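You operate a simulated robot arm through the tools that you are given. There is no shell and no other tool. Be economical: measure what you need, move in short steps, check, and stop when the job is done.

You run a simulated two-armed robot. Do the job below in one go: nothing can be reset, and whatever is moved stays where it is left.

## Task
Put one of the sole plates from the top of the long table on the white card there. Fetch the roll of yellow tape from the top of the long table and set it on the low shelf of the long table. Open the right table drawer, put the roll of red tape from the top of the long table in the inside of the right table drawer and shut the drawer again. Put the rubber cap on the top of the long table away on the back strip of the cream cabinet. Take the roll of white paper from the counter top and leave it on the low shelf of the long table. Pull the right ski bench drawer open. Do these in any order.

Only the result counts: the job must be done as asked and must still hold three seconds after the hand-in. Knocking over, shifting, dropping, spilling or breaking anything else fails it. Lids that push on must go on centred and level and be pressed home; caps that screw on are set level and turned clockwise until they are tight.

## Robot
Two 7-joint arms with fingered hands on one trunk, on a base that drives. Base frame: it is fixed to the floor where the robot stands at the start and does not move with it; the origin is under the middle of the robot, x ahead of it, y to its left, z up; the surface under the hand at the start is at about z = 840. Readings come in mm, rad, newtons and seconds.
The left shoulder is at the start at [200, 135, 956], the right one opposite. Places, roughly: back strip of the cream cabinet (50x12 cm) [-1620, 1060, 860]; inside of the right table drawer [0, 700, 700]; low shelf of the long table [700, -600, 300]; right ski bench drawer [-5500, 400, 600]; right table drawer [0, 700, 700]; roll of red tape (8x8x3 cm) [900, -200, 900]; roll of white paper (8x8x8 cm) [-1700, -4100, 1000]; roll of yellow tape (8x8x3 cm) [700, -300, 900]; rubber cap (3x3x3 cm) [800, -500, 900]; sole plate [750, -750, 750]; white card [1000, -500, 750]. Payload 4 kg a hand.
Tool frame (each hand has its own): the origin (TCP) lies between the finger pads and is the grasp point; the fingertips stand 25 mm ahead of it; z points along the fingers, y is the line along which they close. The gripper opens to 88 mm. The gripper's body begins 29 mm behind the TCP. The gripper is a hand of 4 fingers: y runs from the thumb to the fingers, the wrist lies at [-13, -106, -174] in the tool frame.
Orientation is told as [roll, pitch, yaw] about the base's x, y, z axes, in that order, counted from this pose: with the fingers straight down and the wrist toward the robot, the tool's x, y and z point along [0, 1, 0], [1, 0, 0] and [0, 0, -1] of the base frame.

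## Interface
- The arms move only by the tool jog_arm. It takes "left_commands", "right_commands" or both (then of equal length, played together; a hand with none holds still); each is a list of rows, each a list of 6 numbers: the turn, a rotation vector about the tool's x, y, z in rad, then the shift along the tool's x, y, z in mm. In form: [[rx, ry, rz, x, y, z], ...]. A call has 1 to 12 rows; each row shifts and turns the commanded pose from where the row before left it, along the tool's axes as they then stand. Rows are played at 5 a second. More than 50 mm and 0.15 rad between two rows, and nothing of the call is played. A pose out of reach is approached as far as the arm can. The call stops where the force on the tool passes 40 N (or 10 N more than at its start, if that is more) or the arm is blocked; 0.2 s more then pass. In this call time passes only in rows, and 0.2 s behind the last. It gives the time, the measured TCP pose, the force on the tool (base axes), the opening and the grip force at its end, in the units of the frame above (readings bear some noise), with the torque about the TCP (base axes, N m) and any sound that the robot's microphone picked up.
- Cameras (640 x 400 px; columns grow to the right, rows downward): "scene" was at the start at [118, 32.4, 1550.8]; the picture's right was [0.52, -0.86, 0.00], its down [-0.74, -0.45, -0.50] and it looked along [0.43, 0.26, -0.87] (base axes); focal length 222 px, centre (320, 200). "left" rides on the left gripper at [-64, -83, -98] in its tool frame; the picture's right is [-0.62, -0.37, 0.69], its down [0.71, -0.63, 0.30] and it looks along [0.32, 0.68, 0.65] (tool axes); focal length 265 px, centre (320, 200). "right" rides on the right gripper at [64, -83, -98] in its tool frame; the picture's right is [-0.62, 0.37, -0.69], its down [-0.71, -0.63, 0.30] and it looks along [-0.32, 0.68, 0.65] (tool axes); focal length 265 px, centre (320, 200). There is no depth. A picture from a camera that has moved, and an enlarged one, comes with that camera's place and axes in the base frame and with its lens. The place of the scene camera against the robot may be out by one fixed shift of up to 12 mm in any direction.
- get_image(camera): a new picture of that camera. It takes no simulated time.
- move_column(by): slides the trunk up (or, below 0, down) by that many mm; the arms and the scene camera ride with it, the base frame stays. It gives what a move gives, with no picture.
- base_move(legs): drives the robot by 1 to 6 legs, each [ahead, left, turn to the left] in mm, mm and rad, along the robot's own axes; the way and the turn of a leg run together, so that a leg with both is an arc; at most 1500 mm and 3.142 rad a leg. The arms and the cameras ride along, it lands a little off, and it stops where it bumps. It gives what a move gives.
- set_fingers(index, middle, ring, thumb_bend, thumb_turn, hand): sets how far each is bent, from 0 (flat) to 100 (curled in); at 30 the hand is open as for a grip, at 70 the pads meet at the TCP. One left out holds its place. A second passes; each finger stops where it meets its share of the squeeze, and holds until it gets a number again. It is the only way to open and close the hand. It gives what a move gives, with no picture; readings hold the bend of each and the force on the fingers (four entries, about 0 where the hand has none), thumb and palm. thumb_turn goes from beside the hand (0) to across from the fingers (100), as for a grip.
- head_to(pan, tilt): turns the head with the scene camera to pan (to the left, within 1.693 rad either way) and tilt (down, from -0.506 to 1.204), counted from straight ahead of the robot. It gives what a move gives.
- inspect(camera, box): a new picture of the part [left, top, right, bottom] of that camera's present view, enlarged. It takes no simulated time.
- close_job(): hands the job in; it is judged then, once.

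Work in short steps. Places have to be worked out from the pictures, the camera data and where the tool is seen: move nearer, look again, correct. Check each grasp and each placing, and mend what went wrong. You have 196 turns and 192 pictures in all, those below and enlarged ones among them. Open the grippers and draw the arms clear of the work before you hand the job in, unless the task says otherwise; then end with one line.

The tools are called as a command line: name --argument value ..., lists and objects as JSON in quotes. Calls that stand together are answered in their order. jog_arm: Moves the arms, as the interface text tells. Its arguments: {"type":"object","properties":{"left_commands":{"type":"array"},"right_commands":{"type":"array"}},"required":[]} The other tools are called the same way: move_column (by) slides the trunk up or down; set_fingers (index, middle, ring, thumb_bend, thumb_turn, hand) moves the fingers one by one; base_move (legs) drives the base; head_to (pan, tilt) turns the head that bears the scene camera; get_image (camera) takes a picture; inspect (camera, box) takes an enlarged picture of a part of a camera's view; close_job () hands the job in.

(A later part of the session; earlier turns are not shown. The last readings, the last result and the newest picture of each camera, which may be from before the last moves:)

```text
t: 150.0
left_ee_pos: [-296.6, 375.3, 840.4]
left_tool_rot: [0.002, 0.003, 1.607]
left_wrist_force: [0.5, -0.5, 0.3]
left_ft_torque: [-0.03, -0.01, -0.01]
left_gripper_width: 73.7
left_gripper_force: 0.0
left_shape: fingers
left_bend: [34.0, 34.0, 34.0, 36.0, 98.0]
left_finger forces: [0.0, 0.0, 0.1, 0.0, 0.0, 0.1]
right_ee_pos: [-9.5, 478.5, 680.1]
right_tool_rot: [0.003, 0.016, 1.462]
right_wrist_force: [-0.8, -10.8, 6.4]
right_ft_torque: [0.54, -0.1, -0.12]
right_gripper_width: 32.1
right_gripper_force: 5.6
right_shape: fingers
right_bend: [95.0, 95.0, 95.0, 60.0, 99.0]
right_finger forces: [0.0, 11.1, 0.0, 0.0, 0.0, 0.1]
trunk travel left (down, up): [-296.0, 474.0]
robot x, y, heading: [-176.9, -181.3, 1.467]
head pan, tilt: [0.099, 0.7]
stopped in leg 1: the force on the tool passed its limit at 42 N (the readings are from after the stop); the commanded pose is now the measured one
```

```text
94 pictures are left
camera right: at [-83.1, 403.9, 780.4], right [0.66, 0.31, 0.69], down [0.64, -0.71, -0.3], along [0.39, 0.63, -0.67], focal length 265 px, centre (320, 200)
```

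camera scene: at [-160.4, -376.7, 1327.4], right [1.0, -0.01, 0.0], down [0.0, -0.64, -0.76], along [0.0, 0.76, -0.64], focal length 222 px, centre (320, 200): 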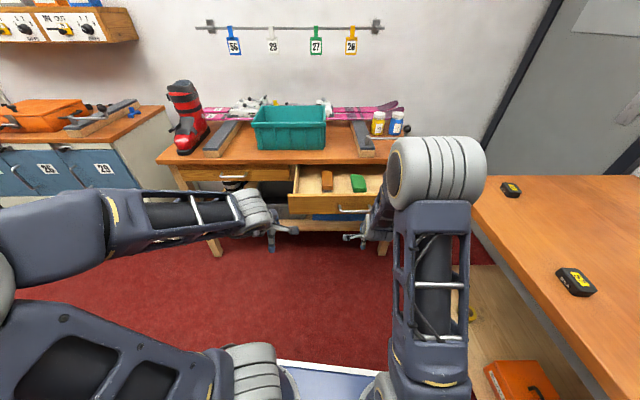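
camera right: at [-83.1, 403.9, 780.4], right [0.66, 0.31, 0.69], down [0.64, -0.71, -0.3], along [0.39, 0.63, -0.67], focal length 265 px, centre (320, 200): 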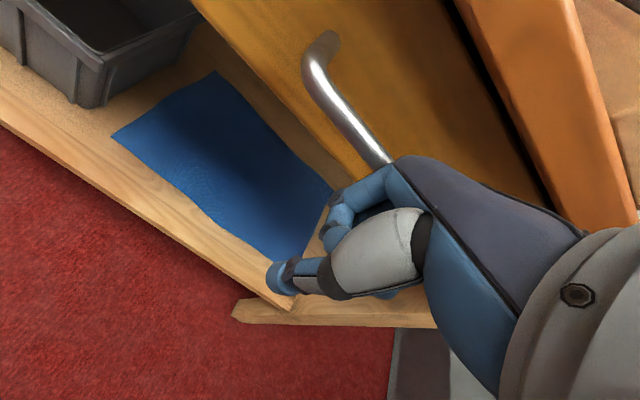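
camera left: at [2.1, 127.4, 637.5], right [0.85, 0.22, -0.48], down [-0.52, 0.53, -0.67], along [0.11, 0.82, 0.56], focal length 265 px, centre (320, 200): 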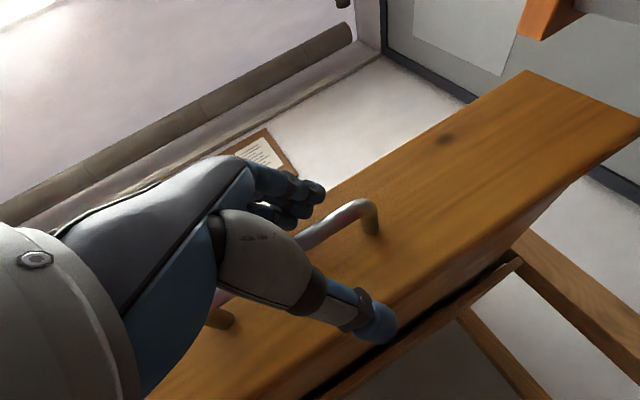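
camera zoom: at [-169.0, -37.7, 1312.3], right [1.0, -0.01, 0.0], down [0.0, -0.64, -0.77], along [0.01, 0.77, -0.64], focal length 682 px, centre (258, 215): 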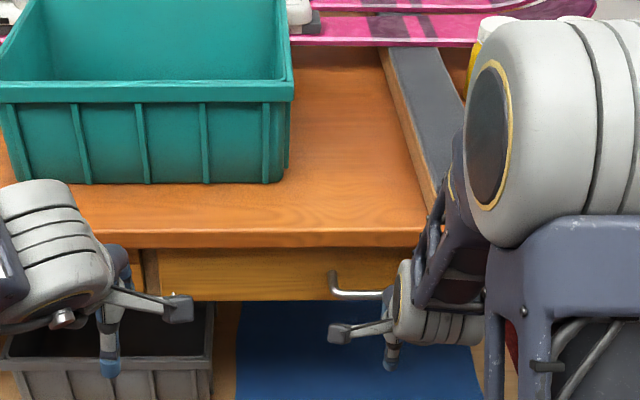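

The push stopped hard, which suggests it's closed. I'll back off and inspect the gap.

base_move --legs '[[-330, -30, 0]]'

inspect --camera "scene" --box '[200, 120, 420, 260]'

get_image --camera "right"

```text
t: 152.1
left_ee_pos: [-302.6, 46.5, 839.9]
left_tool_rot: [0.001, 0.004, 1.613]
left_wrist_force: [0.2, 1.2, -0.4]
left_ft_torque: [0.02, -0.02, -0.01]
left_gripper_width: 74.1
left_gripper_force: 0.1
left_shape: fingers
left_bend: [34.0, 34.0, 34.0, 36.0, 98.0]
left_finger forces: [0.1, 0.1, 0.1, 0.1, 0.1, 0.0]
right_ee_pos: [-16.7, 152.8, 680.2]
right_tool_rot: [0.003, 0.017, 1.466]
right_wrist_force: [-0.8, -0.1, -0.5]
right_ft_torque: [0.01, 0.01, 0.03]
right_gripper_width: 32.2
right_gripper_force: 0.0
right_shape: fingers
right_bend: [95.0, 95.0, 95.0, 60.0, 99.0]
right_finger forces: [0.0, 0.0, 0.1, 0.0, 0.1, 0.0]
trunk travel left (down, up): [-296.0, 474.0]
robot x, y, heading: [-183.8, -506.9, 1.471]
head pan, tilt: [0.099, 0.7]
```

```text
2.86 times, centred on (310, 190) of scene
camera zoom: at [-173.7, -365.1, 1312.4], right [1.0, 0.0, 0.0], down [0.0, -0.64, -0.76], along [0.0, 0.76, -0.64], focal length 634 px, centre (349, 229)
```

zoom: 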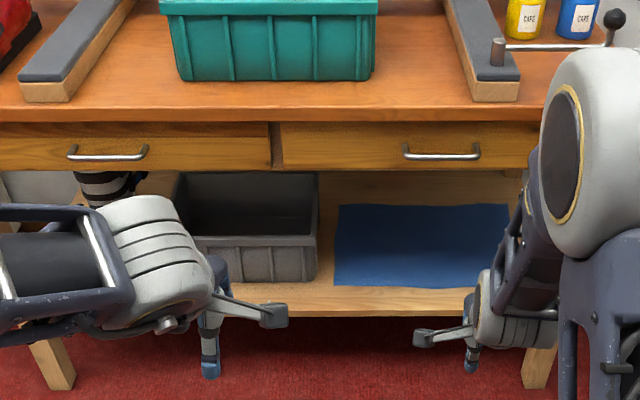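

```text
92 pictures are left
camera right: at [-90.0, 77.3, 780.3], right [0.66, 0.31, 0.69], down [0.64, -0.71, -0.3], along [0.39, 0.64, -0.66], focal length 265 px, centre (320, 200)
```

right: 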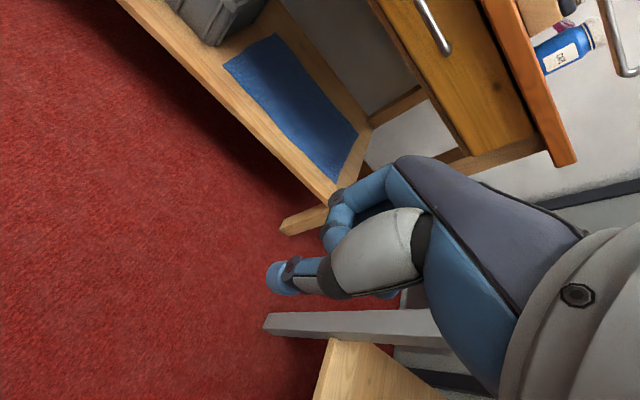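

Both drawer fronts are flush, so it's shut. Next is the rubber cap: raise the trunk, turn back to the long table and approach.

move_column --by 280

base_move --legs '[[0, 170, 0], [0, 0, -1.471], [200, 60, 0]]'

set_fingers --hand "right" --index 36 --middle 36 --ring 36 --thumb_bend 36

get_image --camera "right"

```text
t: 155.0
left_ee_pos: [-303.2, 47.2, 1120.4]
left_tool_rot: [0.001, 0.003, 1.613]
left_wrist_force: [-0.4, 1.3, 0.0]
left_ft_torque: [0.0, 0.01, 0.04]
left_gripper_width: 74.4
left_gripper_force: 0.0
left_shape: fingers
left_bend: [34.0, 34.0, 34.0, 36.0, 98.0]
left_finger forces: [0.0, 0.1, 0.1, 0.0, 0.0, 0.1]
right_ee_pos: [-17.3, 152.2, 960.1]
right_tool_rot: [0.004, 0.015, 1.466]
right_wrist_force: [1.0, 0.4, 0.2]
right_ft_torque: [-0.01, -0.01, 0.04]
right_gripper_width: 32.0
right_gripper_force: 0.2
right_shape: fingers
right_bend: [95.0, 95.0, 95.0, 60.0, 99.0]
right_finger forces: [0.0, 0.0, 0.0, 0.0, 0.0, 0.1]
trunk travel left (down, up): [-576.0, 194.0]
robot x, y, heading: [-182.0, -505.2, 1.473]
head pan, tilt: [0.099, 0.7]
```

```text
t: 161.2
left_ee_pos: [390.7, -246.3, 1121.1]
left_tool_rot: [0.003, 0.003, 0.152]
left_wrist_force: [0.3, 0.6, 0.1]
left_ft_torque: [-0.02, 0.01, -0.04]
left_gripper_width: 73.9
left_gripper_force: 0.0
left_shape: fingers
left_bend: [34.0, 34.0, 34.0, 36.0, 98.0]
left_finger forces: [0.0, 0.1, 0.0, 0.0, 0.0, 0.1]
right_ee_pos: [525.6, -520.7, 960.4]
right_tool_rot: [0.004, 0.016, 0.004]
right_wrist_force: [0.5, 0.0, -0.7]
right_ft_torque: [0.01, -0.04, 0.0]
right_gripper_width: 32.0
right_gripper_force: 0.0
right_shape: fingers
right_bend: [95.0, 95.0, 95.0, 60.0, 99.0]
right_finger forces: [0.0, 0.0, 0.0, 0.0, 0.0, 0.0]
trunk travel left (down, up): [-576.0, 194.0]
robot x, y, heading: [-149.5, -429.6, 0.008]
head pan, tilt: [0.099, 0.7]
```

```text
t: 162.2
left_ee_pos: [389.8, -247.8, 1119.5]
left_tool_rot: [0.003, 0.004, 0.151]
left_wrist_force: [0.2, -0.2, -0.5]
left_ft_torque: [0.0, -0.01, 0.01]
left_gripper_width: 74.0
left_gripper_force: 0.0
left_shape: fingers
left_bend: [34.0, 34.0, 34.0, 36.0, 98.0]
left_finger forces: [0.1, 0.0, 0.1, 0.0, 0.1, 0.0]
right_ee_pos: [526.8, -521.8, 959.5]
right_tool_rot: [0.003, 0.017, 0.007]
right_wrist_force: [0.1, 0.0, -0.5]
right_ft_torque: [0.03, 0.01, -0.02]
right_gripper_width: 71.8
right_gripper_force: 0.1
right_shape: fingers
right_bend: [36.0, 36.0, 36.0, 36.0, 96.0]
right_finger forces: [0.0, 0.0, 0.0, 0.0, 0.0, 0.1]
trunk travel left (down, up): [-576.0, 194.0]
robot x, y, heading: [-145.7, -428.9, 0.004]
head pan, tilt: [0.099, 0.7]
```

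```text
91 pictures are left
camera right: at [442.4, -457.4, 1060.3], right [0.38, -0.62, 0.69], down [-0.63, -0.72, -0.3], along [0.68, -0.32, -0.66], focal length 265 px, centre (320, 200)
```

right: 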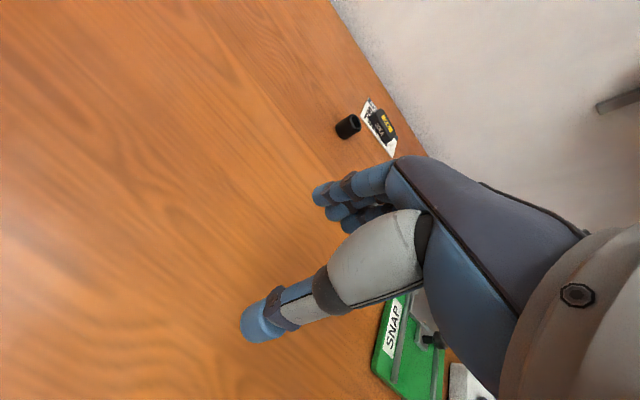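

The cap is at about [798,-531]. I'll drive forward and look from nearer.

base_move --legs '[[140, 0, 0]]'

jog_arm --right_commands '[[0, 0, 0, -5, 40, 0], [0, 0, 0, -5, 40, 0]]'

get_image --camera "right"

```text
t: 163.5
left_ee_pos: [523.1, -244.8, 1120.8]
left_tool_rot: [0.001, 0.004, 0.156]
left_wrist_force: [-0.2, -0.4, 0.1]
left_ft_torque: [0.03, 0.0, 0.0]
left_gripper_width: 74.1
left_gripper_force: 0.0
left_shape: fingers
left_bend: [34.0, 34.0, 34.0, 36.0, 98.0]
left_finger forces: [0.0, 0.0, 0.0, 0.1, 0.1, 0.0]
right_ee_pos: [661.4, -519.2, 961.0]
right_tool_rot: [0.005, 0.016, 0.006]
right_wrist_force: [0.7, -1.1, 0.5]
right_ft_torque: [0.01, 0.03, -0.01]
right_gripper_width: 71.9
right_gripper_force: 0.1
right_shape: fingers
right_bend: [36.0, 36.0, 36.0, 36.0, 96.0]
right_finger forces: [0.0, 0.1, 0.0, 0.1, 0.0, 0.1]
trunk travel left (down, up): [-576.0, 194.0]
robot x, y, heading: [-14.8, -427.7, 0.006]
head pan, tilt: [0.099, 0.7]
```

```text
t: 164.1
left_ee_pos: [524.0, -244.8, 1120.9]
left_tool_rot: [0.002, 0.003, 0.154]
left_wrist_force: [-0.4, 0.2, -0.3]
left_ft_torque: [0.01, -0.04, 0.02]
left_gripper_width: 74.0
left_gripper_force: 0.0
left_shape: fingers
left_bend: [34.0, 34.0, 34.0, 36.0, 98.0]
left_finger forces: [0.0, 0.0, 0.0, 0.0, 0.0, 0.1]
right_ee_pos: [741.0, -527.6, 960.0]
right_tool_rot: [0.004, 0.014, 0.007]
right_wrist_force: [0.1, -0.4, 0.2]
right_ft_torque: [-0.01, 0.01, 0.02]
right_gripper_width: 71.9
right_gripper_force: 0.0
right_shape: fingers
right_bend: [36.0, 36.0, 36.0, 36.0, 96.0]
right_finger forces: [0.0, 0.0, 0.0, 0.0, 0.1, 0.0]
trunk travel left (down, up): [-576.0, 194.0]
robot x, y, heading: [-14.9, -430.3, 0.009]
head pan, tilt: [0.099, 0.7]
```

```text
90 pictures are left
camera right: at [657.0, -463.3, 1060.0], right [0.38, -0.62, 0.69], down [-0.63, -0.72, -0.3], along [0.68, -0.32, -0.66], focal length 265 px, centre (320, 200)
```

right: 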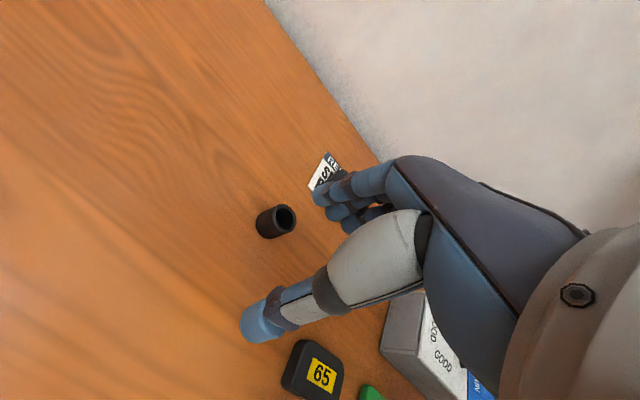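

The cap stands upright at [799,-532]. I'll move over it and descend.

jog_arm --right_commands '[[0, 0, 0, -4, 45, 0], [0, 0, 0, 0, 13, 35], [0, 0, 0, 0, 0, 35], [0, 0, 0, 0, 0, 18]]'

get_image --camera "right"

```text
t: 165.1
left_ee_pos: [524.1, -244.0, 1119.8]
left_tool_rot: [0.001, 0.004, 0.154]
left_wrist_force: [-0.1, 0.2, -0.2]
left_ft_torque: [0.02, -0.04, -0.01]
left_gripper_width: 73.9
left_gripper_force: 0.1
left_shape: fingers
left_bend: [34.0, 34.0, 34.0, 36.0, 98.0]
left_finger forces: [0.1, 0.0, 0.0, 0.1, 0.1, 0.0]
right_ee_pos: [797.3, -532.3, 871.1]
right_tool_rot: [0.004, 0.015, 0.007]
right_wrist_force: [-0.8, 0.2, 0.3]
right_ft_torque: [-0.01, -0.01, 0.0]
right_gripper_width: 72.0
right_gripper_force: 0.1
right_shape: fingers
right_bend: [36.0, 36.0, 36.0, 36.0, 96.0]
right_finger forces: [0.0, 0.1, 0.0, 0.0, 0.1, 0.0]
trunk travel left (down, up): [-576.0, 194.0]
robot x, y, heading: [-11.9, -427.1, 0.004]
head pan, tilt: [0.099, 0.7]
```

```text
89 pictures are left
camera right: at [713.9, -469.6, 970.7], right [0.38, -0.62, 0.69], down [-0.63, -0.72, -0.3], along [0.68, -0.32, -0.66], focal length 265 px, centre (320, 200)
```

right: 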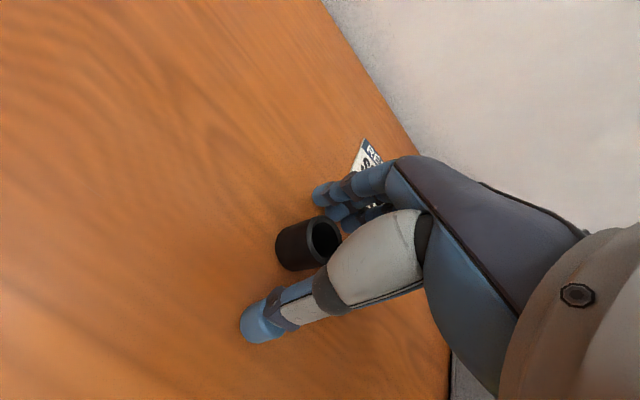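

set_fingers --hand "right" --index 66 --middle 66 --ring 66 --thumb_bend 66

jog_arm --right_commands '[[0, 0, 0, 0, 0, -20], [0, 0, 0, 0, 0, -40], [0, 0, 0, 0, 0, -40]]'

get_image --camera "right"

```text
t: 166.1
left_ee_pos: [523.9, -245.0, 1119.9]
left_tool_rot: [0.0, 0.003, 0.154]
left_wrist_force: [0.0, 0.4, 1.0]
left_ft_torque: [0.02, -0.02, 0.01]
left_gripper_width: 74.0
left_gripper_force: 0.0
left_shape: fingers
left_bend: [34.0, 34.0, 34.0, 36.0, 98.0]
left_finger forces: [0.1, 0.0, 0.0, 0.0, 0.1, 0.0]
right_ee_pos: [797.8, -533.0, 870.5]
right_tool_rot: [0.003, 0.016, 0.008]
right_wrist_force: [-0.2, 0.0, -0.5]
right_ft_torque: [0.01, 0.0, 0.0]
right_gripper_width: 19.9
right_gripper_force: 5.1
right_shape: fingers
right_bend: [61.0, 63.0, 66.0, 59.0, 99.0]
right_finger forces: [2.7, 2.4, 0.0, 0.1, 5.1, 0.1]
trunk travel left (down, up): [-576.0, 194.0]
robot x, y, heading: [-9.8, -430.4, 0.011]
head pan, tilt: [0.099, 0.7]
```

```text
t: 166.9
left_ee_pos: [523.5, -245.6, 1121.1]
left_tool_rot: [0.003, 0.004, 0.154]
left_wrist_force: [0.3, 0.2, -0.6]
left_ft_torque: [0.0, 0.01, -0.02]
left_gripper_width: 74.1
left_gripper_force: 0.0
left_shape: fingers
left_bend: [34.0, 34.0, 34.0, 36.0, 98.0]
left_finger forces: [0.0, 0.1, 0.1, 0.1, 0.0, 0.1]
right_ee_pos: [798.2, -531.8, 967.3]
right_tool_rot: [0.004, 0.016, 0.008]
right_wrist_force: [-0.4, 0.4, -0.7]
right_ft_torque: [-0.02, 0.0, 0.05]
right_gripper_width: 19.9
right_gripper_force: 5.4
right_shape: fingers
right_bend: [61.0, 63.0, 66.0, 59.0, 99.0]
right_finger forces: [2.8, 2.3, 0.1, 0.0, 5.0, 0.0]
trunk travel left (down, up): [-576.0, 194.0]
robot x, y, heading: [-11.0, -430.0, 0.008]
head pan, tilt: [0.099, 0.7]
```

```text
88 pictures are left
camera right: at [714.1, -468.7, 1067.4], right [0.38, -0.62, 0.69], down [-0.63, -0.72, -0.3], along [0.68, -0.32, -0.67], focal length 265 px, centre (320, 200)
```

right: 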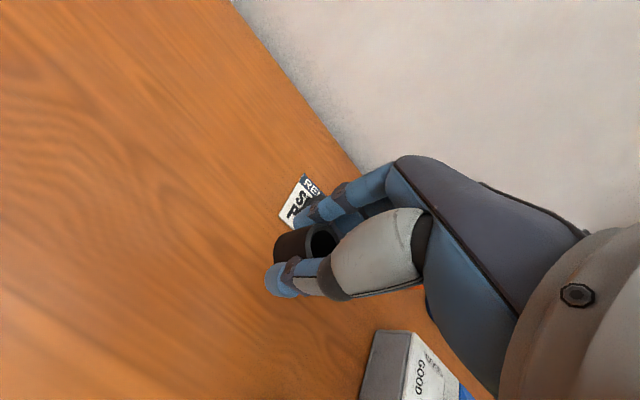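

The cap is held. I'll retract, back away, turn toward +y and look at the cabinet area.

jog_arm --right_commands '[[0, 0, 0, 0, -45, -10], [0, 0, 0, 0, -45, -10], [0, 0, 0, 0, -45, -10], [0, 0, 0, 0, -40, -10]]'

base_move --legs '[[-700, 0, 0], [0, 0, 1.56]]'

head_to --pan 0.6 --tilt 0.5

get_image --camera "scene"

head_to --pan 1.65 --tilt 0.4

get_image --camera "scene"

```text
t: 167.9
left_ee_pos: [526.0, -245.2, 1120.8]
left_tool_rot: [0.001, 0.004, 0.155]
left_wrist_force: [0.0, 0.4, -0.7]
left_ft_torque: [0.02, 0.0, -0.01]
left_gripper_width: 74.1
left_gripper_force: 0.0
left_shape: fingers
left_bend: [34.0, 34.0, 34.0, 36.0, 98.0]
left_finger forces: [0.0, 0.0, 0.0, 0.0, 0.0, 0.0]
right_ee_pos: [624.8, -531.5, 1011.4]
right_tool_rot: [0.003, 0.014, 0.006]
right_wrist_force: [0.3, 0.2, -0.5]
right_ft_torque: [0.02, 0.02, -0.02]
right_gripper_width: 19.8
right_gripper_force: 5.1
right_shape: fingers
right_bend: [61.0, 63.0, 66.0, 59.0, 99.0]
right_finger forces: [2.7, 2.5, 0.0, 0.1, 4.9, 0.0]
trunk travel left (down, up): [-576.0, 194.0]
robot x, y, heading: [-11.6, -426.1, 0.011]
head pan, tilt: [0.099, 0.7]
```

```text
t: 175.5
left_ee_pos: [-856.2, 122.3, 1120.6]
left_tool_rot: [0.004, 0.004, 1.653]
left_wrist_force: [-0.5, 0.5, -0.2]
left_ft_torque: [0.0, -0.02, 0.04]
left_gripper_width: 74.0
left_gripper_force: 0.1
left_shape: fingers
left_bend: [34.0, 34.0, 34.0, 36.0, 98.0]
left_finger forces: [0.1, 0.1, 0.1, 0.1, 0.1, 0.0]
right_ee_pos: [-564.0, 203.2, 1011.4]
right_tool_rot: [0.002, 0.016, 1.508]
right_wrist_force: [0.0, 0.0, 0.2]
right_ft_torque: [-0.01, 0.01, 0.05]
right_gripper_width: 19.2
right_gripper_force: 4.5
right_shape: fingers
right_bend: [61.0, 63.0, 66.0, 60.0, 99.0]
right_finger forces: [2.6, 2.2, 0.0, 0.0, 4.6, 0.1]
trunk travel left (down, up): [-576.0, 194.0]
robot x, y, heading: [-713.7, -428.0, 1.509]
head pan, tilt: [0.099, 0.7]
```

```text
t: 176.4
left_ee_pos: [-856.2, 122.0, 1119.8]
left_tool_rot: [0.002, 0.004, 1.655]
left_wrist_force: [0.0, 0.7, -0.4]
left_ft_torque: [-0.01, -0.02, -0.01]
left_gripper_width: 74.1
left_gripper_force: 0.1
left_shape: fingers
left_bend: [34.0, 34.0, 34.0, 36.0, 98.0]
left_finger forces: [0.0, 0.0, 0.0, 0.0, 0.0, 0.0]
right_ee_pos: [-564.2, 202.1, 1012.1]
right_tool_rot: [0.002, 0.015, 1.508]
right_wrist_force: [0.0, 0.1, -0.3]
right_ft_torque: [0.0, 0.01, -0.03]
right_gripper_width: 19.6
right_gripper_force: 4.7
right_shape: fingers
right_bend: [61.0, 63.0, 66.0, 60.0, 99.0]
right_finger forces: [2.5, 2.2, 0.0, 0.1, 4.6, 0.1]
trunk travel left (down, up): [-576.0, 194.0]
robot x, y, heading: [-712.9, -426.0, 1.514]
head pan, tilt: [0.6, 0.499]
```

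```text
87 pictures are left
camera scene: at [-753.4, -290.8, 1610.1], right [0.86, 0.51, 0.0], down [0.25, -0.41, -0.88], along [-0.45, 0.75, -0.48], focal length 222 px, centre (320, 200)
```

scene: 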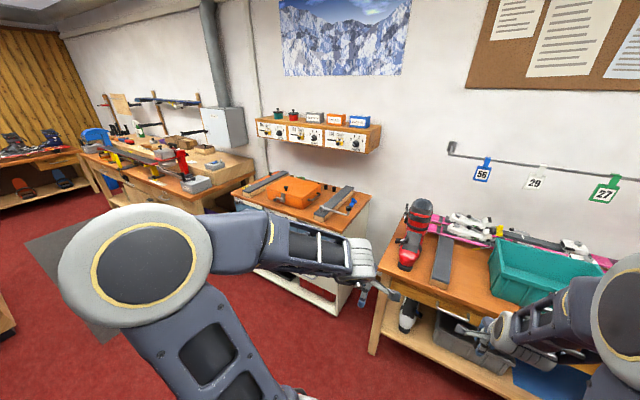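

```text
t: 177.7
left_ee_pos: [-856.1, 123.0, 1119.6]
left_tool_rot: [0.002, 0.004, 1.654]
left_wrist_force: [-0.2, -0.7, -0.1]
left_ft_torque: [0.0, -0.02, -0.01]
left_gripper_width: 74.2
left_gripper_force: 0.1
left_shape: fingers
left_bend: [34.0, 34.0, 34.0, 36.0, 98.0]
left_finger forces: [0.0, 0.0, 0.0, 0.1, 0.0, 0.1]
right_ee_pos: [-564.8, 202.8, 1011.7]
right_tool_rot: [0.001, 0.017, 1.51]
right_wrist_force: [-0.4, 0.1, -0.8]
right_ft_torque: [-0.02, -0.01, 0.0]
right_gripper_width: 19.1
right_gripper_force: 4.5
right_shape: fingers
right_bend: [61.0, 63.0, 66.0, 60.0, 99.0]
right_finger forces: [2.5, 2.2, 0.0, 0.0, 4.7, 0.1]
trunk travel left (down, up): [-576.0, 194.0]
robot x, y, heading: [-711.7, -426.7, 1.513]
head pan, tilt: [1.649, 0.4]
```

```text
86 pictures are left
camera scene: at [-799.3, -370.5, 1619.2], right [-0.02, 1.0, 0.0], down [0.39, 0.01, -0.92], along [-0.92, -0.02, -0.39], focal length 222 px, centre (320, 200)
```

scene: 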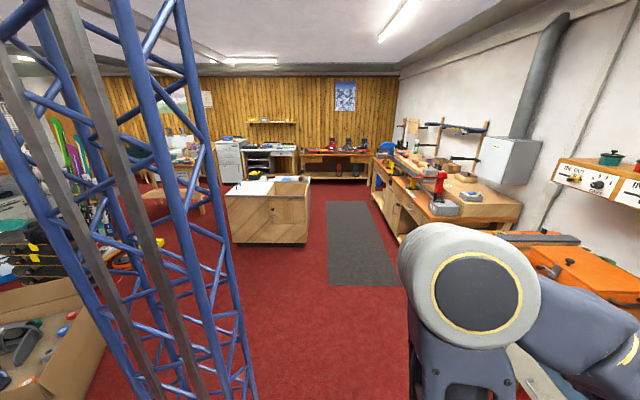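

The cream cabinet with the orange case has its front at y≈640 and its centre at x≈-1620. I'll drive in front of it and look.

base_move --legs '[[0, 0, 0.058], [0, 850, 0], [280, 0, 0]]'

head_to --pan -0.1 --tilt 0.6

get_image --camera "scene"

get_image --camera "right"

```text
t: 184.2
left_ee_pos: [-1732.2, 394.9, 1120.2]
left_tool_rot: [0.001, 0.003, 1.701]
left_wrist_force: [0.6, -0.8, 0.4]
left_ft_torque: [-0.01, 0.02, 0.0]
left_gripper_width: 74.0
left_gripper_force: 0.0
left_shape: fingers
left_bend: [34.0, 34.0, 34.0, 36.0, 98.0]
left_finger forces: [0.0, 0.1, 0.1, 0.0, 0.1, 0.1]
right_ee_pos: [-1444.9, 489.6, 1011.7]
right_tool_rot: [0.002, 0.015, 1.556]
right_wrist_force: [-0.6, -0.5, 0.4]
right_ft_torque: [-0.02, -0.01, 0.02]
right_gripper_width: 19.4
right_gripper_force: 4.4
right_shape: fingers
right_bend: [61.0, 63.0, 66.0, 60.0, 99.0]
right_finger forces: [2.7, 2.2, 0.1, 0.1, 4.6, 0.0]
trunk travel left (down, up): [-576.0, 194.0]
robot x, y, heading: [-1559.4, -145.3, 1.558]
head pan, tilt: [1.649, 0.4]
```

```text
t: 186.0
left_ee_pos: [-1733.6, 393.3, 1120.0]
left_tool_rot: [0.002, 0.005, 1.701]
left_wrist_force: [0.4, 0.1, 0.9]
left_ft_torque: [0.0, 0.01, -0.03]
left_gripper_width: 74.2
left_gripper_force: 0.0
left_shape: fingers
left_bend: [34.0, 34.0, 34.0, 36.0, 98.0]
left_finger forces: [0.1, 0.1, 0.1, 0.1, 0.0, 0.0]
right_ee_pos: [-1444.7, 489.0, 1011.6]
right_tool_rot: [0.004, 0.017, 1.557]
right_wrist_force: [-0.1, -0.3, -0.2]
right_ft_torque: [0.01, -0.01, 0.0]
right_gripper_width: 19.2
right_gripper_force: 5.2
right_shape: fingers
right_bend: [61.0, 63.0, 66.0, 60.0, 99.0]
right_finger forces: [2.7, 2.1, 0.0, 0.1, 4.6, 0.0]
trunk travel left (down, up): [-576.0, 194.0]
robot x, y, heading: [-1563.5, -151.3, 1.557]
head pan, tilt: [-0.099, 0.6]
```

```text
85 pictures are left
camera scene: at [-1550.0, -1.1, 1601.0], right [0.99, -0.11, 0.0], down [-0.06, -0.56, -0.83], along [0.09, 0.82, -0.56], focal length 222 px, centre (320, 200)
```

scene: 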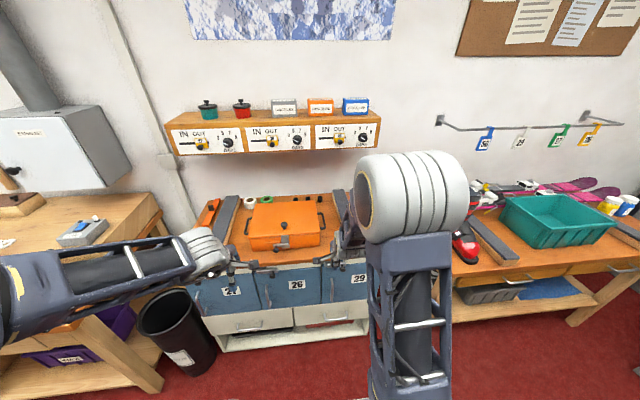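

```text
84 pictures are left
camera right: at [-1511.0, 408.0, 1111.8], right [0.63, 0.37, 0.69], down [0.7, -0.64, -0.3], along [0.33, 0.67, -0.66], focal length 265 px, centre (320, 200)
```

right: 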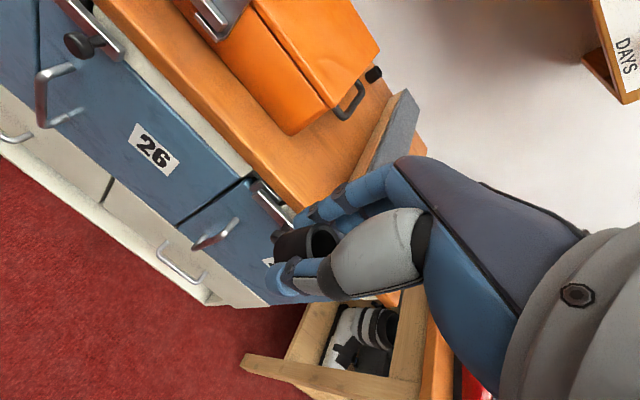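

I'll zoom on the strip behind the orange case.

inspect --camera "scene" --box '[190, 150, 370, 270]'

get_image --camera "left"

```text
3.33 times, centred on (280, 210) of scene
camera zoom: at [-1550.0, -1.1, 1601.0], right [0.99, -0.11, 0.0], down [-0.06, -0.56, -0.83], along [0.09, 0.82, -0.56], focal length 739 px, centre (453, 167)
```

zoom: 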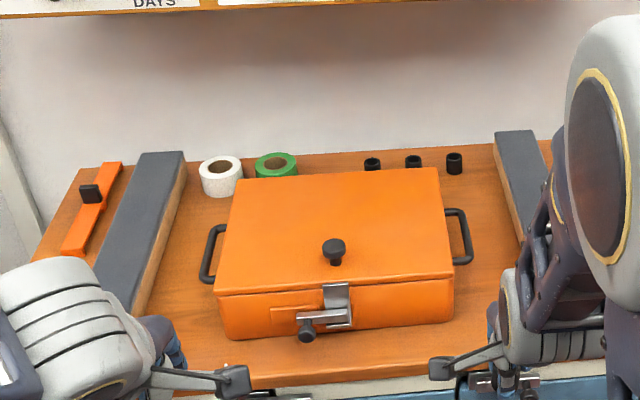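

```text
82 pictures are left
camera left: at [-1658.3, 321.2, 1217.9], right [0.66, -0.29, -0.69], down [-0.63, -0.72, -0.3], along [-0.41, 0.63, -0.66], focal length 265 px, centre (320, 200)
```

left: 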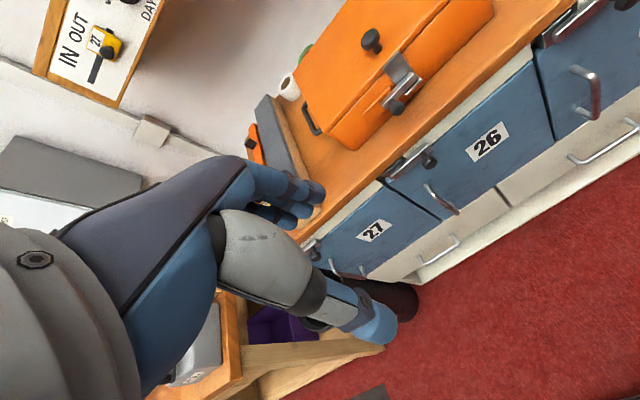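

There's a free gap on the strip between the green roll and the black caps, at about [-1648,1080]. I'll drive closer with the hand kept above the case.

base_move --legs '[[0, 130, 0], [330, 0, 0]]'

get_image --camera "right"

get_image --camera "scene"

```text
t: 189.1
left_ee_pos: [-1858.4, 733.8, 1119.9]
left_tool_rot: [0.002, 0.004, 1.702]
left_wrist_force: [0.1, -0.9, 0.5]
left_ft_torque: [-0.02, 0.01, 0.01]
left_gripper_width: 74.0
left_gripper_force: 0.0
left_shape: fingers
left_bend: [34.0, 34.0, 34.0, 36.0, 98.0]
left_finger forces: [0.0, 0.1, 0.0, 0.0, 0.0, 0.0]
right_ee_pos: [-1571.6, 826.9, 1011.5]
right_tool_rot: [0.003, 0.016, 1.557]
right_wrist_force: [0.0, 0.5, -0.6]
right_ft_torque: [-0.03, -0.03, -0.01]
right_gripper_width: 19.3
right_gripper_force: 5.1
right_shape: fingers
right_bend: [61.0, 63.0, 66.0, 60.0, 99.0]
right_finger forces: [2.6, 2.2, 0.0, 0.0, 4.6, 0.0]
trunk travel left (down, up): [-576.0, 194.0]
robot x, y, heading: [-1685.5, 188.8, 1.563]
head pan, tilt: [-0.099, 0.6]
```

```text
81 pictures are left
camera right: at [-1637.4, 746.8, 1111.8], right [0.63, 0.37, 0.69], down [0.7, -0.64, -0.3], along [0.33, 0.67, -0.66], focal length 265 px, centre (320, 200)
```

right: 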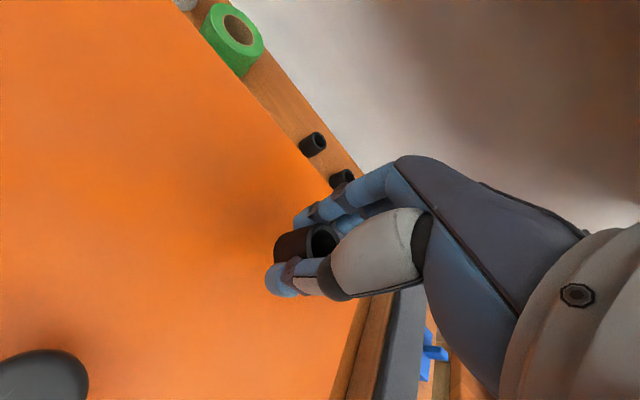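

```text
80 pictures are left
camera scene: at [-1675.9, 337.6, 1601.0], right [0.99, -0.11, 0.0], down [-0.06, -0.56, -0.82], along [0.09, 0.82, -0.57], focal length 222 px, centre (320, 200)
```

scene: 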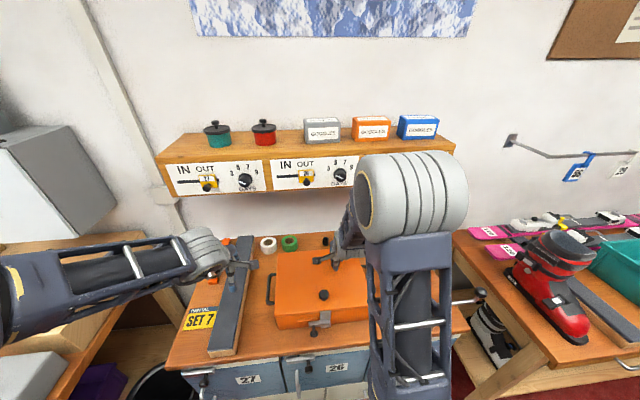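

Cap gap confirmed: green roll edge x≈-1708, next cap x≈-1587, row y≈1076. I'll move over the gap.

jog_arm --right_commands '[[0, 0, 0, 12, 41, 2], [0, 0, 0, 12, 41, 2], [0, 0, 0, 12, 41, 2], [0, 0, 0, 12, 41, 2], [0, 0, 0, 12, 41, 2], [0, 0, 0, 12, 41, 2]]'

get_image --camera "right"

inspect --camera "scene" --box '[240, 170, 480, 330]'

```text
t: 190.5
left_ee_pos: [-1857.4, 727.3, 1120.0]
left_tool_rot: [0.002, 0.0, 1.702]
left_wrist_force: [-0.1, 0.2, 0.8]
left_ft_torque: [-0.02, -0.01, 0.01]
left_gripper_width: 74.1
left_gripper_force: 0.1
left_shape: fingers
left_bend: [34.0, 34.0, 34.0, 36.0, 98.0]
left_finger forces: [0.1, 0.0, 0.0, 0.0, 0.0, 0.1]
right_ee_pos: [-1635.7, 1062.2, 979.1]
right_tool_rot: [0.0, 0.052, 1.557]
right_wrist_force: [-0.4, 0.7, 0.3]
right_ft_torque: [0.01, 0.0, -0.03]
right_gripper_width: 19.3
right_gripper_force: 4.1
right_shape: fingers
right_bend: [62.0, 63.0, 66.0, 60.0, 99.0]
right_finger forces: [2.6, 2.4, 0.1, 0.0, 4.3, 0.0]
trunk travel left (down, up): [-576.0, 194.0]
robot x, y, heading: [-1685.2, 188.0, 1.56]
head pan, tilt: [-0.099, 0.6]
```

```text
79 pictures are left
camera right: at [-1702.7, 984.7, 1081.5], right [0.63, 0.39, 0.67], down [0.7, -0.66, -0.27], along [0.34, 0.64, -0.69], focal length 265 px, centre (320, 200)
```

right: 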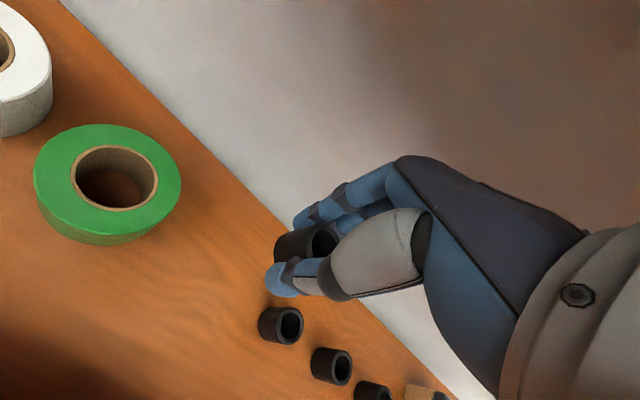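

```text
2.50 times, centred on (360, 250) of scene
camera zoom: at [-1674.4, 330.7, 1599.5], right [0.99, -0.11, 0.0], down [-0.06, -0.56, -0.83], along [0.09, 0.82, -0.56], focal length 554 px, centre (220, 75)
```

zoom: 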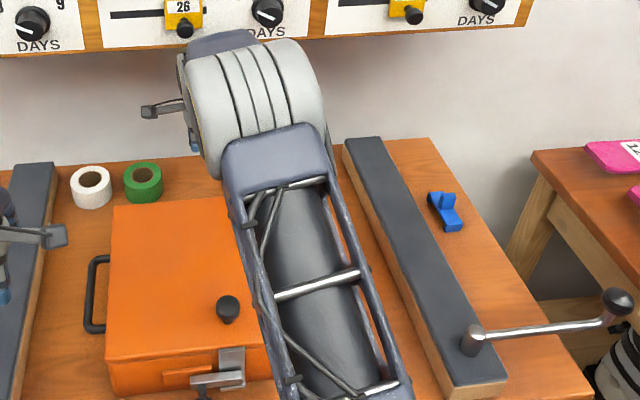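

I'll level the hand, shift 8 mm left and lower partway.

jog_arm --right_commands '[[-0.05, 0, 0, 4, 0, 0], [0, 0, 0, 4, 0, 20], [0, 0, 0, 0, 0, 25], [0, 0, 0, 0, 0, 15]]'

get_image --camera "right"

```text
t: 191.5
left_ee_pos: [-1859.3, 733.8, 1120.3]
left_tool_rot: [0.001, 0.005, 1.703]
left_wrist_force: [0.4, -0.5, 0.1]
left_ft_torque: [0.02, 0.02, 0.0]
left_gripper_width: 74.0
left_gripper_force: 0.0
left_shape: fingers
left_bend: [34.0, 34.0, 34.0, 36.0, 98.0]
left_finger forces: [0.0, 0.1, 0.1, 0.0, 0.0, 0.1]
right_ee_pos: [-1647.2, 1075.0, 936.7]
right_tool_rot: [0.002, -0.036, 1.557]
right_wrist_force: [1.4, -0.6, 0.2]
right_ft_torque: [-0.01, 0.02, 0.0]
right_gripper_width: 19.1
right_gripper_force: 4.5
right_shape: fingers
right_bend: [62.0, 63.0, 66.0, 60.0, 99.0]
right_finger forces: [2.6, 2.3, 0.1, 0.1, 4.5, 0.0]
trunk travel left (down, up): [-576.0, 194.0]
robot x, y, heading: [-1687.2, 193.3, 1.557]
head pan, tilt: [-0.099, 0.6]
```

```text
77 pictures are left
camera right: at [-1713.2, 989.4, 1033.2], right [0.63, 0.34, 0.7], down [0.71, -0.63, -0.33], along [0.33, 0.7, -0.63], focal length 265 px, centre (320, 200)
```

right: 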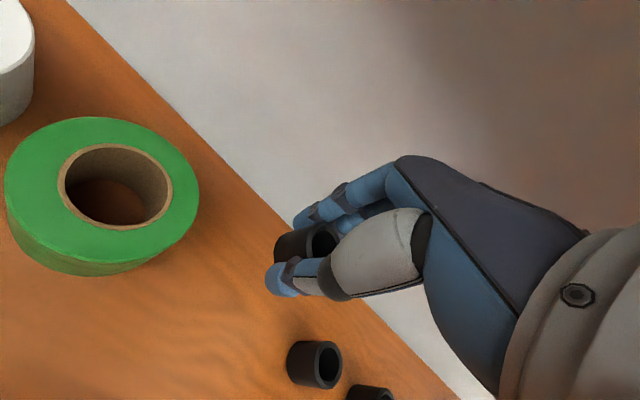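

Now the measured pose is at y=1075, so I'll level again, shift back 12 mm and continue down.

jog_arm --right_commands '[[0.038, 0, 0, 0, -12, 0], [0, 0, 0, 0, 0, 20], [0, 0, 0, 0, 0, 15]]'

get_image --camera "right"

inspect --camera "scene" --box '[240, 170, 480, 330]'

```text
t: 192.3
left_ee_pos: [-1860.5, 732.8, 1121.2]
left_tool_rot: [0.002, 0.005, 1.704]
left_wrist_force: [-0.3, -0.3, -0.1]
left_ft_torque: [-0.02, 0.0, -0.02]
left_gripper_width: 74.2
left_gripper_force: 0.0
left_shape: fingers
left_bend: [34.0, 34.0, 34.0, 36.0, 98.0]
left_finger forces: [0.1, 0.0, 0.1, 0.0, 0.1, 0.1]
right_ee_pos: [-1646.2, 1063.6, 900.6]
right_tool_rot: [0.004, 0.003, 1.557]
right_wrist_force: [1.3, -0.5, 0.5]
right_ft_torque: [0.0, -0.02, -0.02]
right_gripper_width: 19.1
right_gripper_force: 4.8
right_shape: fingers
right_bend: [62.0, 63.0, 66.0, 60.0, 99.0]
right_finger forces: [2.5, 2.3, 0.1, 0.0, 4.4, 0.0]
trunk travel left (down, up): [-576.0, 194.0]
robot x, y, heading: [-1689.3, 191.2, 1.556]
head pan, tilt: [-0.099, 0.6]
```

```text
76 pictures are left
camera right: at [-1712.8, 982.0, 1000.1], right [0.63, 0.36, 0.69], down [0.7, -0.64, -0.3], along [0.33, 0.68, -0.66], focal length 265 px, centre (320, 200)
```

right: 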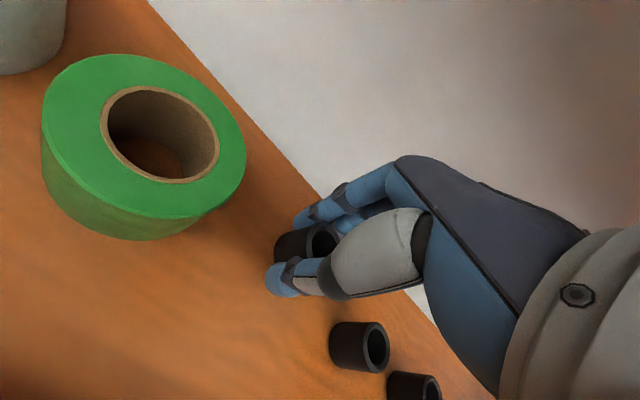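

```text
2.50 times, centred on (360, 250) of scene
camera zoom: at [-1675.9, 337.5, 1601.0], right [0.99, -0.11, 0.0], down [-0.06, -0.56, -0.83], along [0.09, 0.82, -0.56], focal length 554 px, centre (220, 75)
```

zoom: 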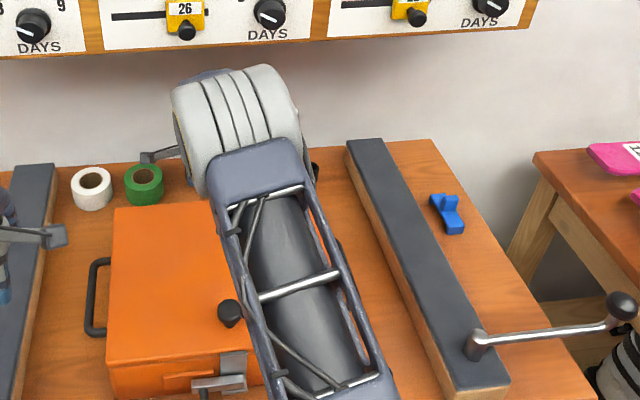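

Well placed. I'll lower in small steps to contact.

jog_arm --right_commands '[[0, 0, 0, 0, 0, 8], [0, 0, 0, 0, 0, 5], [0, 0, 0, 0, 0, 4]]'

jog_arm --right_commands '[[0, 0, 0, 0, 0, 4], [0, 0, 0, 0, 0, 3]]'

get_image --camera "right"

```text
t: 193.1
left_ee_pos: [-1858.7, 732.7, 1120.9]
left_tool_rot: [0.002, 0.004, 1.703]
left_wrist_force: [0.1, 0.0, 0.6]
left_ft_torque: [0.02, -0.03, 0.0]
left_gripper_width: 74.0
left_gripper_force: 0.0
left_shape: fingers
left_bend: [34.0, 34.0, 34.0, 36.0, 98.0]
left_finger forces: [0.0, 0.0, 0.0, 0.0, 0.1, 0.1]
right_ee_pos: [-1647.9, 1065.7, 887.5]
right_tool_rot: [0.004, -0.004, 1.555]
right_wrist_force: [1.1, 0.1, 14.1]
right_ft_torque: [-0.03, -0.03, 0.02]
right_gripper_width: 18.8
right_gripper_force: 7.9
right_shape: fingers
right_bend: [63.0, 63.0, 66.0, 60.0, 99.0]
right_finger forces: [2.8, 5.9, 0.1, 0.0, 6.7, 0.0]
trunk travel left (down, up): [-576.0, 194.0]
robot x, y, heading: [-1686.8, 189.4, 1.563]
head pan, tilt: [-0.099, 0.6]
```

```text
t: 193.6
left_ee_pos: [-1858.7, 732.4, 1119.8]
left_tool_rot: [0.002, 0.004, 1.704]
left_wrist_force: [0.4, 0.4, 1.6]
left_ft_torque: [-0.03, -0.02, 0.02]
left_gripper_width: 74.0
left_gripper_force: 0.0
left_shape: fingers
left_bend: [34.0, 34.0, 34.0, 36.0, 98.0]
left_finger forces: [0.0, 0.0, 0.0, 0.0, 0.0, 0.0]
right_ee_pos: [-1648.8, 1069.2, 887.7]
right_tool_rot: [0.008, -0.014, 1.556]
right_wrist_force: [1.1, -4.6, 11.6]
right_ft_torque: [-0.26, 0.04, 0.02]
right_gripper_width: 19.2
right_gripper_force: 6.8
right_shape: fingers
right_bend: [64.0, 65.0, 66.0, 59.0, 100.0]
right_finger forces: [1.6, 1.9, 0.0, 0.0, 10.8, 0.0]
trunk travel left (down, up): [-576.0, 194.0]
robot x, y, heading: [-1687.9, 190.9, 1.563]
head pan, tilt: [-0.099, 0.6]
stopped in row 2 (right hand): the force on the tool passed its limit at 44 N (the readings are from after the stop); the commanded pose is now the measured one
```

```text
74 pictures are left
camera right: at [-1715.3, 984.7, 985.5], right [0.63, 0.35, 0.69], down [0.7, -0.64, -0.32], along [0.33, 0.69, -0.65], focal length 265 px, centre (320, 200)
```

right: 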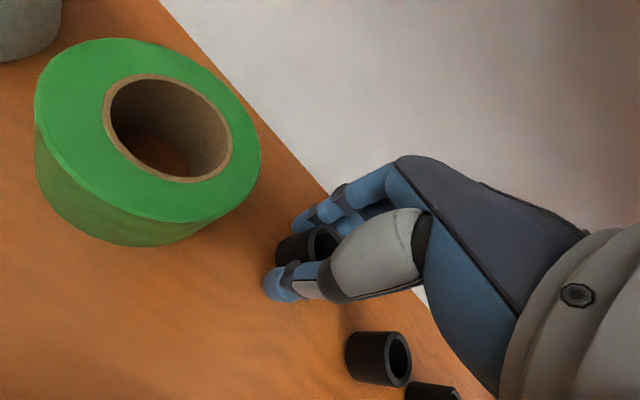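

It's in contact (surface ≈858). I'll ease up 2 mm and open gently.

jog_arm --right_commands '[[0.01, 0, 0, 0, -2, -2]]'

set_fingers --hand "right" --index 48 --middle 48 --ring 48 --thumb_bend 46

get_image --camera "right"

```text
t: 194.0
left_ee_pos: [-1859.3, 732.4, 1119.4]
left_tool_rot: [0.003, 0.004, 1.704]
left_wrist_force: [-0.3, -1.0, 0.5]
left_ft_torque: [0.01, 0.03, 0.01]
left_gripper_width: 74.1
left_gripper_force: 0.0
left_shape: fingers
left_bend: [34.0, 34.0, 34.0, 36.0, 98.0]
left_finger forces: [0.0, 0.0, 0.1, 0.1, 0.1, 0.1]
right_ee_pos: [-1648.8, 1066.9, 888.7]
right_tool_rot: [0.007, -0.002, 1.556]
right_wrist_force: [0.7, 2.3, 5.6]
right_ft_torque: [0.08, -0.01, 0.03]
right_gripper_width: 18.4
right_gripper_force: 5.6
right_shape: fingers
right_bend: [63.0, 63.0, 66.0, 60.0, 100.0]
right_finger forces: [2.8, 4.6, 0.0, 0.0, 4.3, 0.0]
trunk travel left (down, up): [-576.0, 194.0]
robot x, y, heading: [-1687.7, 192.6, 1.56]
head pan, tilt: [-0.099, 0.6]
```

```text
t: 195.0
left_ee_pos: [-1859.6, 731.8, 1120.1]
left_tool_rot: [0.001, 0.006, 1.703]
left_wrist_force: [0.0, 0.1, 0.4]
left_ft_torque: [0.0, 0.0, -0.01]
left_gripper_width: 74.2
left_gripper_force: 0.1
left_shape: fingers
left_bend: [34.0, 34.0, 34.0, 36.0, 98.0]
left_finger forces: [0.1, 0.0, 0.1, 0.0, 0.1, 0.0]
right_ee_pos: [-1650.2, 1065.6, 889.2]
right_tool_rot: [0.005, 0.0, 1.559]
right_wrist_force: [-0.3, -1.8, 5.5]
right_ft_torque: [0.09, -0.04, 0.01]
right_gripper_width: 47.8
right_gripper_force: 2.8
right_shape: fingers
right_bend: [48.0, 51.0, 48.0, 46.0, 98.0]
right_finger forces: [0.1, 5.6, 0.0, 0.1, 0.0, 0.1]
trunk travel left (down, up): [-576.0, 194.0]
robot x, y, heading: [-1691.9, 192.5, 1.563]
head pan, tilt: [-0.099, 0.6]
```

```text
73 pictures are left
camera right: at [-1715.2, 983.0, 986.8], right [0.63, 0.36, 0.69], down [0.7, -0.64, -0.31], along [0.33, 0.68, -0.66], focal length 265 px, centre (320, 200)
```

right: 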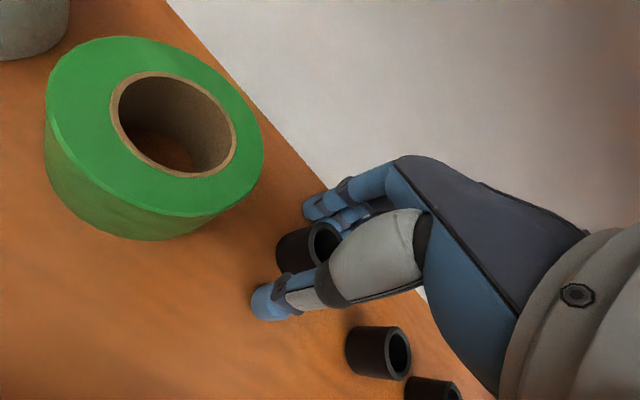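

The middle finger still bears on something, so I'll lift slightly and check.

jog_arm --right_commands '[[0, 0, 0, 0, 0, -4], [0, 0, 0, 0, 0, -4]]'

inspect --camera "right" --box '[220, 160, 420, 300]'

```text
t: 195.6
left_ee_pos: [-1859.3, 732.1, 1120.0]
left_tool_rot: [0.001, 0.002, 1.704]
left_wrist_force: [-1.3, -0.6, 0.2]
left_ft_torque: [-0.04, 0.0, -0.02]
left_gripper_width: 73.9
left_gripper_force: 0.0
left_shape: fingers
left_bend: [34.0, 34.0, 34.0, 36.0, 98.0]
left_finger forces: [0.0, 0.0, 0.1, 0.0, 0.1, 0.0]
right_ee_pos: [-1648.3, 1066.9, 895.4]
right_tool_rot: [0.006, 0.002, 1.556]
right_wrist_force: [-0.6, -0.1, 0.8]
right_ft_torque: [-0.02, -0.01, 0.03]
right_gripper_width: 47.5
right_gripper_force: 0.1
right_shape: fingers
right_bend: [48.0, 48.0, 48.0, 46.0, 98.0]
right_finger forces: [0.0, 0.0, 0.0, 0.0, 0.1, 0.0]
trunk travel left (down, up): [-576.0, 194.0]
robot x, y, heading: [-1686.9, 189.3, 1.561]
head pan, tilt: [-0.099, 0.6]
```

```text
2.86 times, centred on (320, 230) of right
camera zoom: at [-1714.2, 984.3, 995.1], right [0.63, 0.36, 0.69], down [0.7, -0.64, -0.31], along [0.33, 0.68, -0.66], focal length 758 px, centre (320, 114)
```

zoom: 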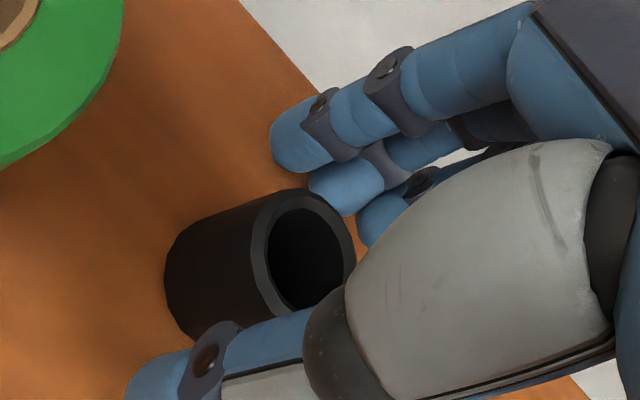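

The cap stands free. I'll lift straight up and retract over the case.

jog_arm --right_commands '[[0, 0, 0, 0, 0, -30], [0, 0, 0, 0, 0, -40], [0, 0, 0, 0, -15, -30], [0, 0, 0, 0, -40, 0], [0, 0, 0, 0, -45, 0], [0, 0, 0, 0, -45, 0], [0, 0, 0, 0, -45, 0]]'

get_image --camera "right"

inspect --camera "scene" --box '[240, 200, 440, 330]'

```text
t: 197.2
left_ee_pos: [-1859.4, 732.7, 1120.4]
left_tool_rot: [0.002, 0.004, 1.703]
left_wrist_force: [0.2, 0.3, -0.3]
left_ft_torque: [0.01, -0.03, 0.0]
left_gripper_width: 73.9
left_gripper_force: 0.0
left_shape: fingers
left_bend: [34.0, 34.0, 34.0, 36.0, 98.0]
left_finger forces: [0.1, 0.0, 0.0, 0.0, 0.0, 0.0]
right_ee_pos: [-1651.2, 874.6, 993.2]
right_tool_rot: [0.005, 0.0, 1.557]
right_wrist_force: [-0.6, 0.1, -0.3]
right_ft_torque: [-0.05, -0.03, 0.01]
right_gripper_width: 47.9
right_gripper_force: 0.0
right_shape: fingers
right_bend: [48.0, 48.0, 48.0, 46.0, 98.0]
right_finger forces: [0.0, 0.0, 0.0, 0.0, 0.1, 0.1]
trunk travel left (down, up): [-576.0, 194.0]
robot x, y, heading: [-1688.4, 190.4, 1.561]
head pan, tilt: [-0.099, 0.6]
```

```text
71 pictures are left
camera right: at [-1717.0, 791.7, 1092.5], right [0.63, 0.36, 0.69], down [0.7, -0.64, -0.31], along [0.33, 0.68, -0.66], focal length 265 px, centre (320, 200)
```

right: 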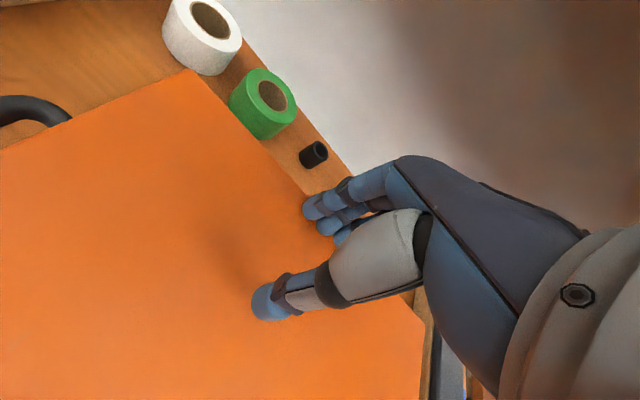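

```text
3.08 times, centred on (340, 265) of scene
camera zoom: at [-1675.9, 337.9, 1600.9], right [0.99, -0.11, 0.0], down [-0.06, -0.56, -0.82], along [0.09, 0.82, -0.57], focal length 682 px, centre (258, 0)
```

zoom: 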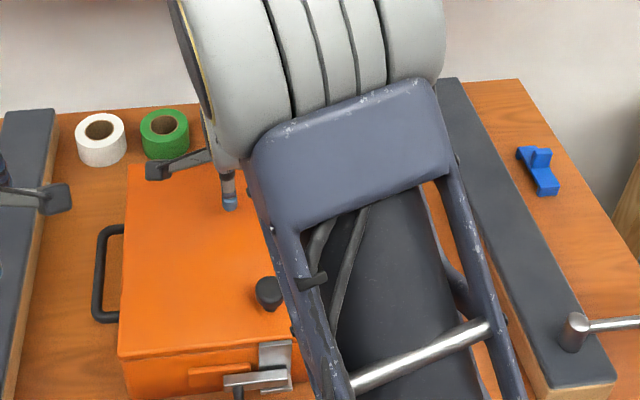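

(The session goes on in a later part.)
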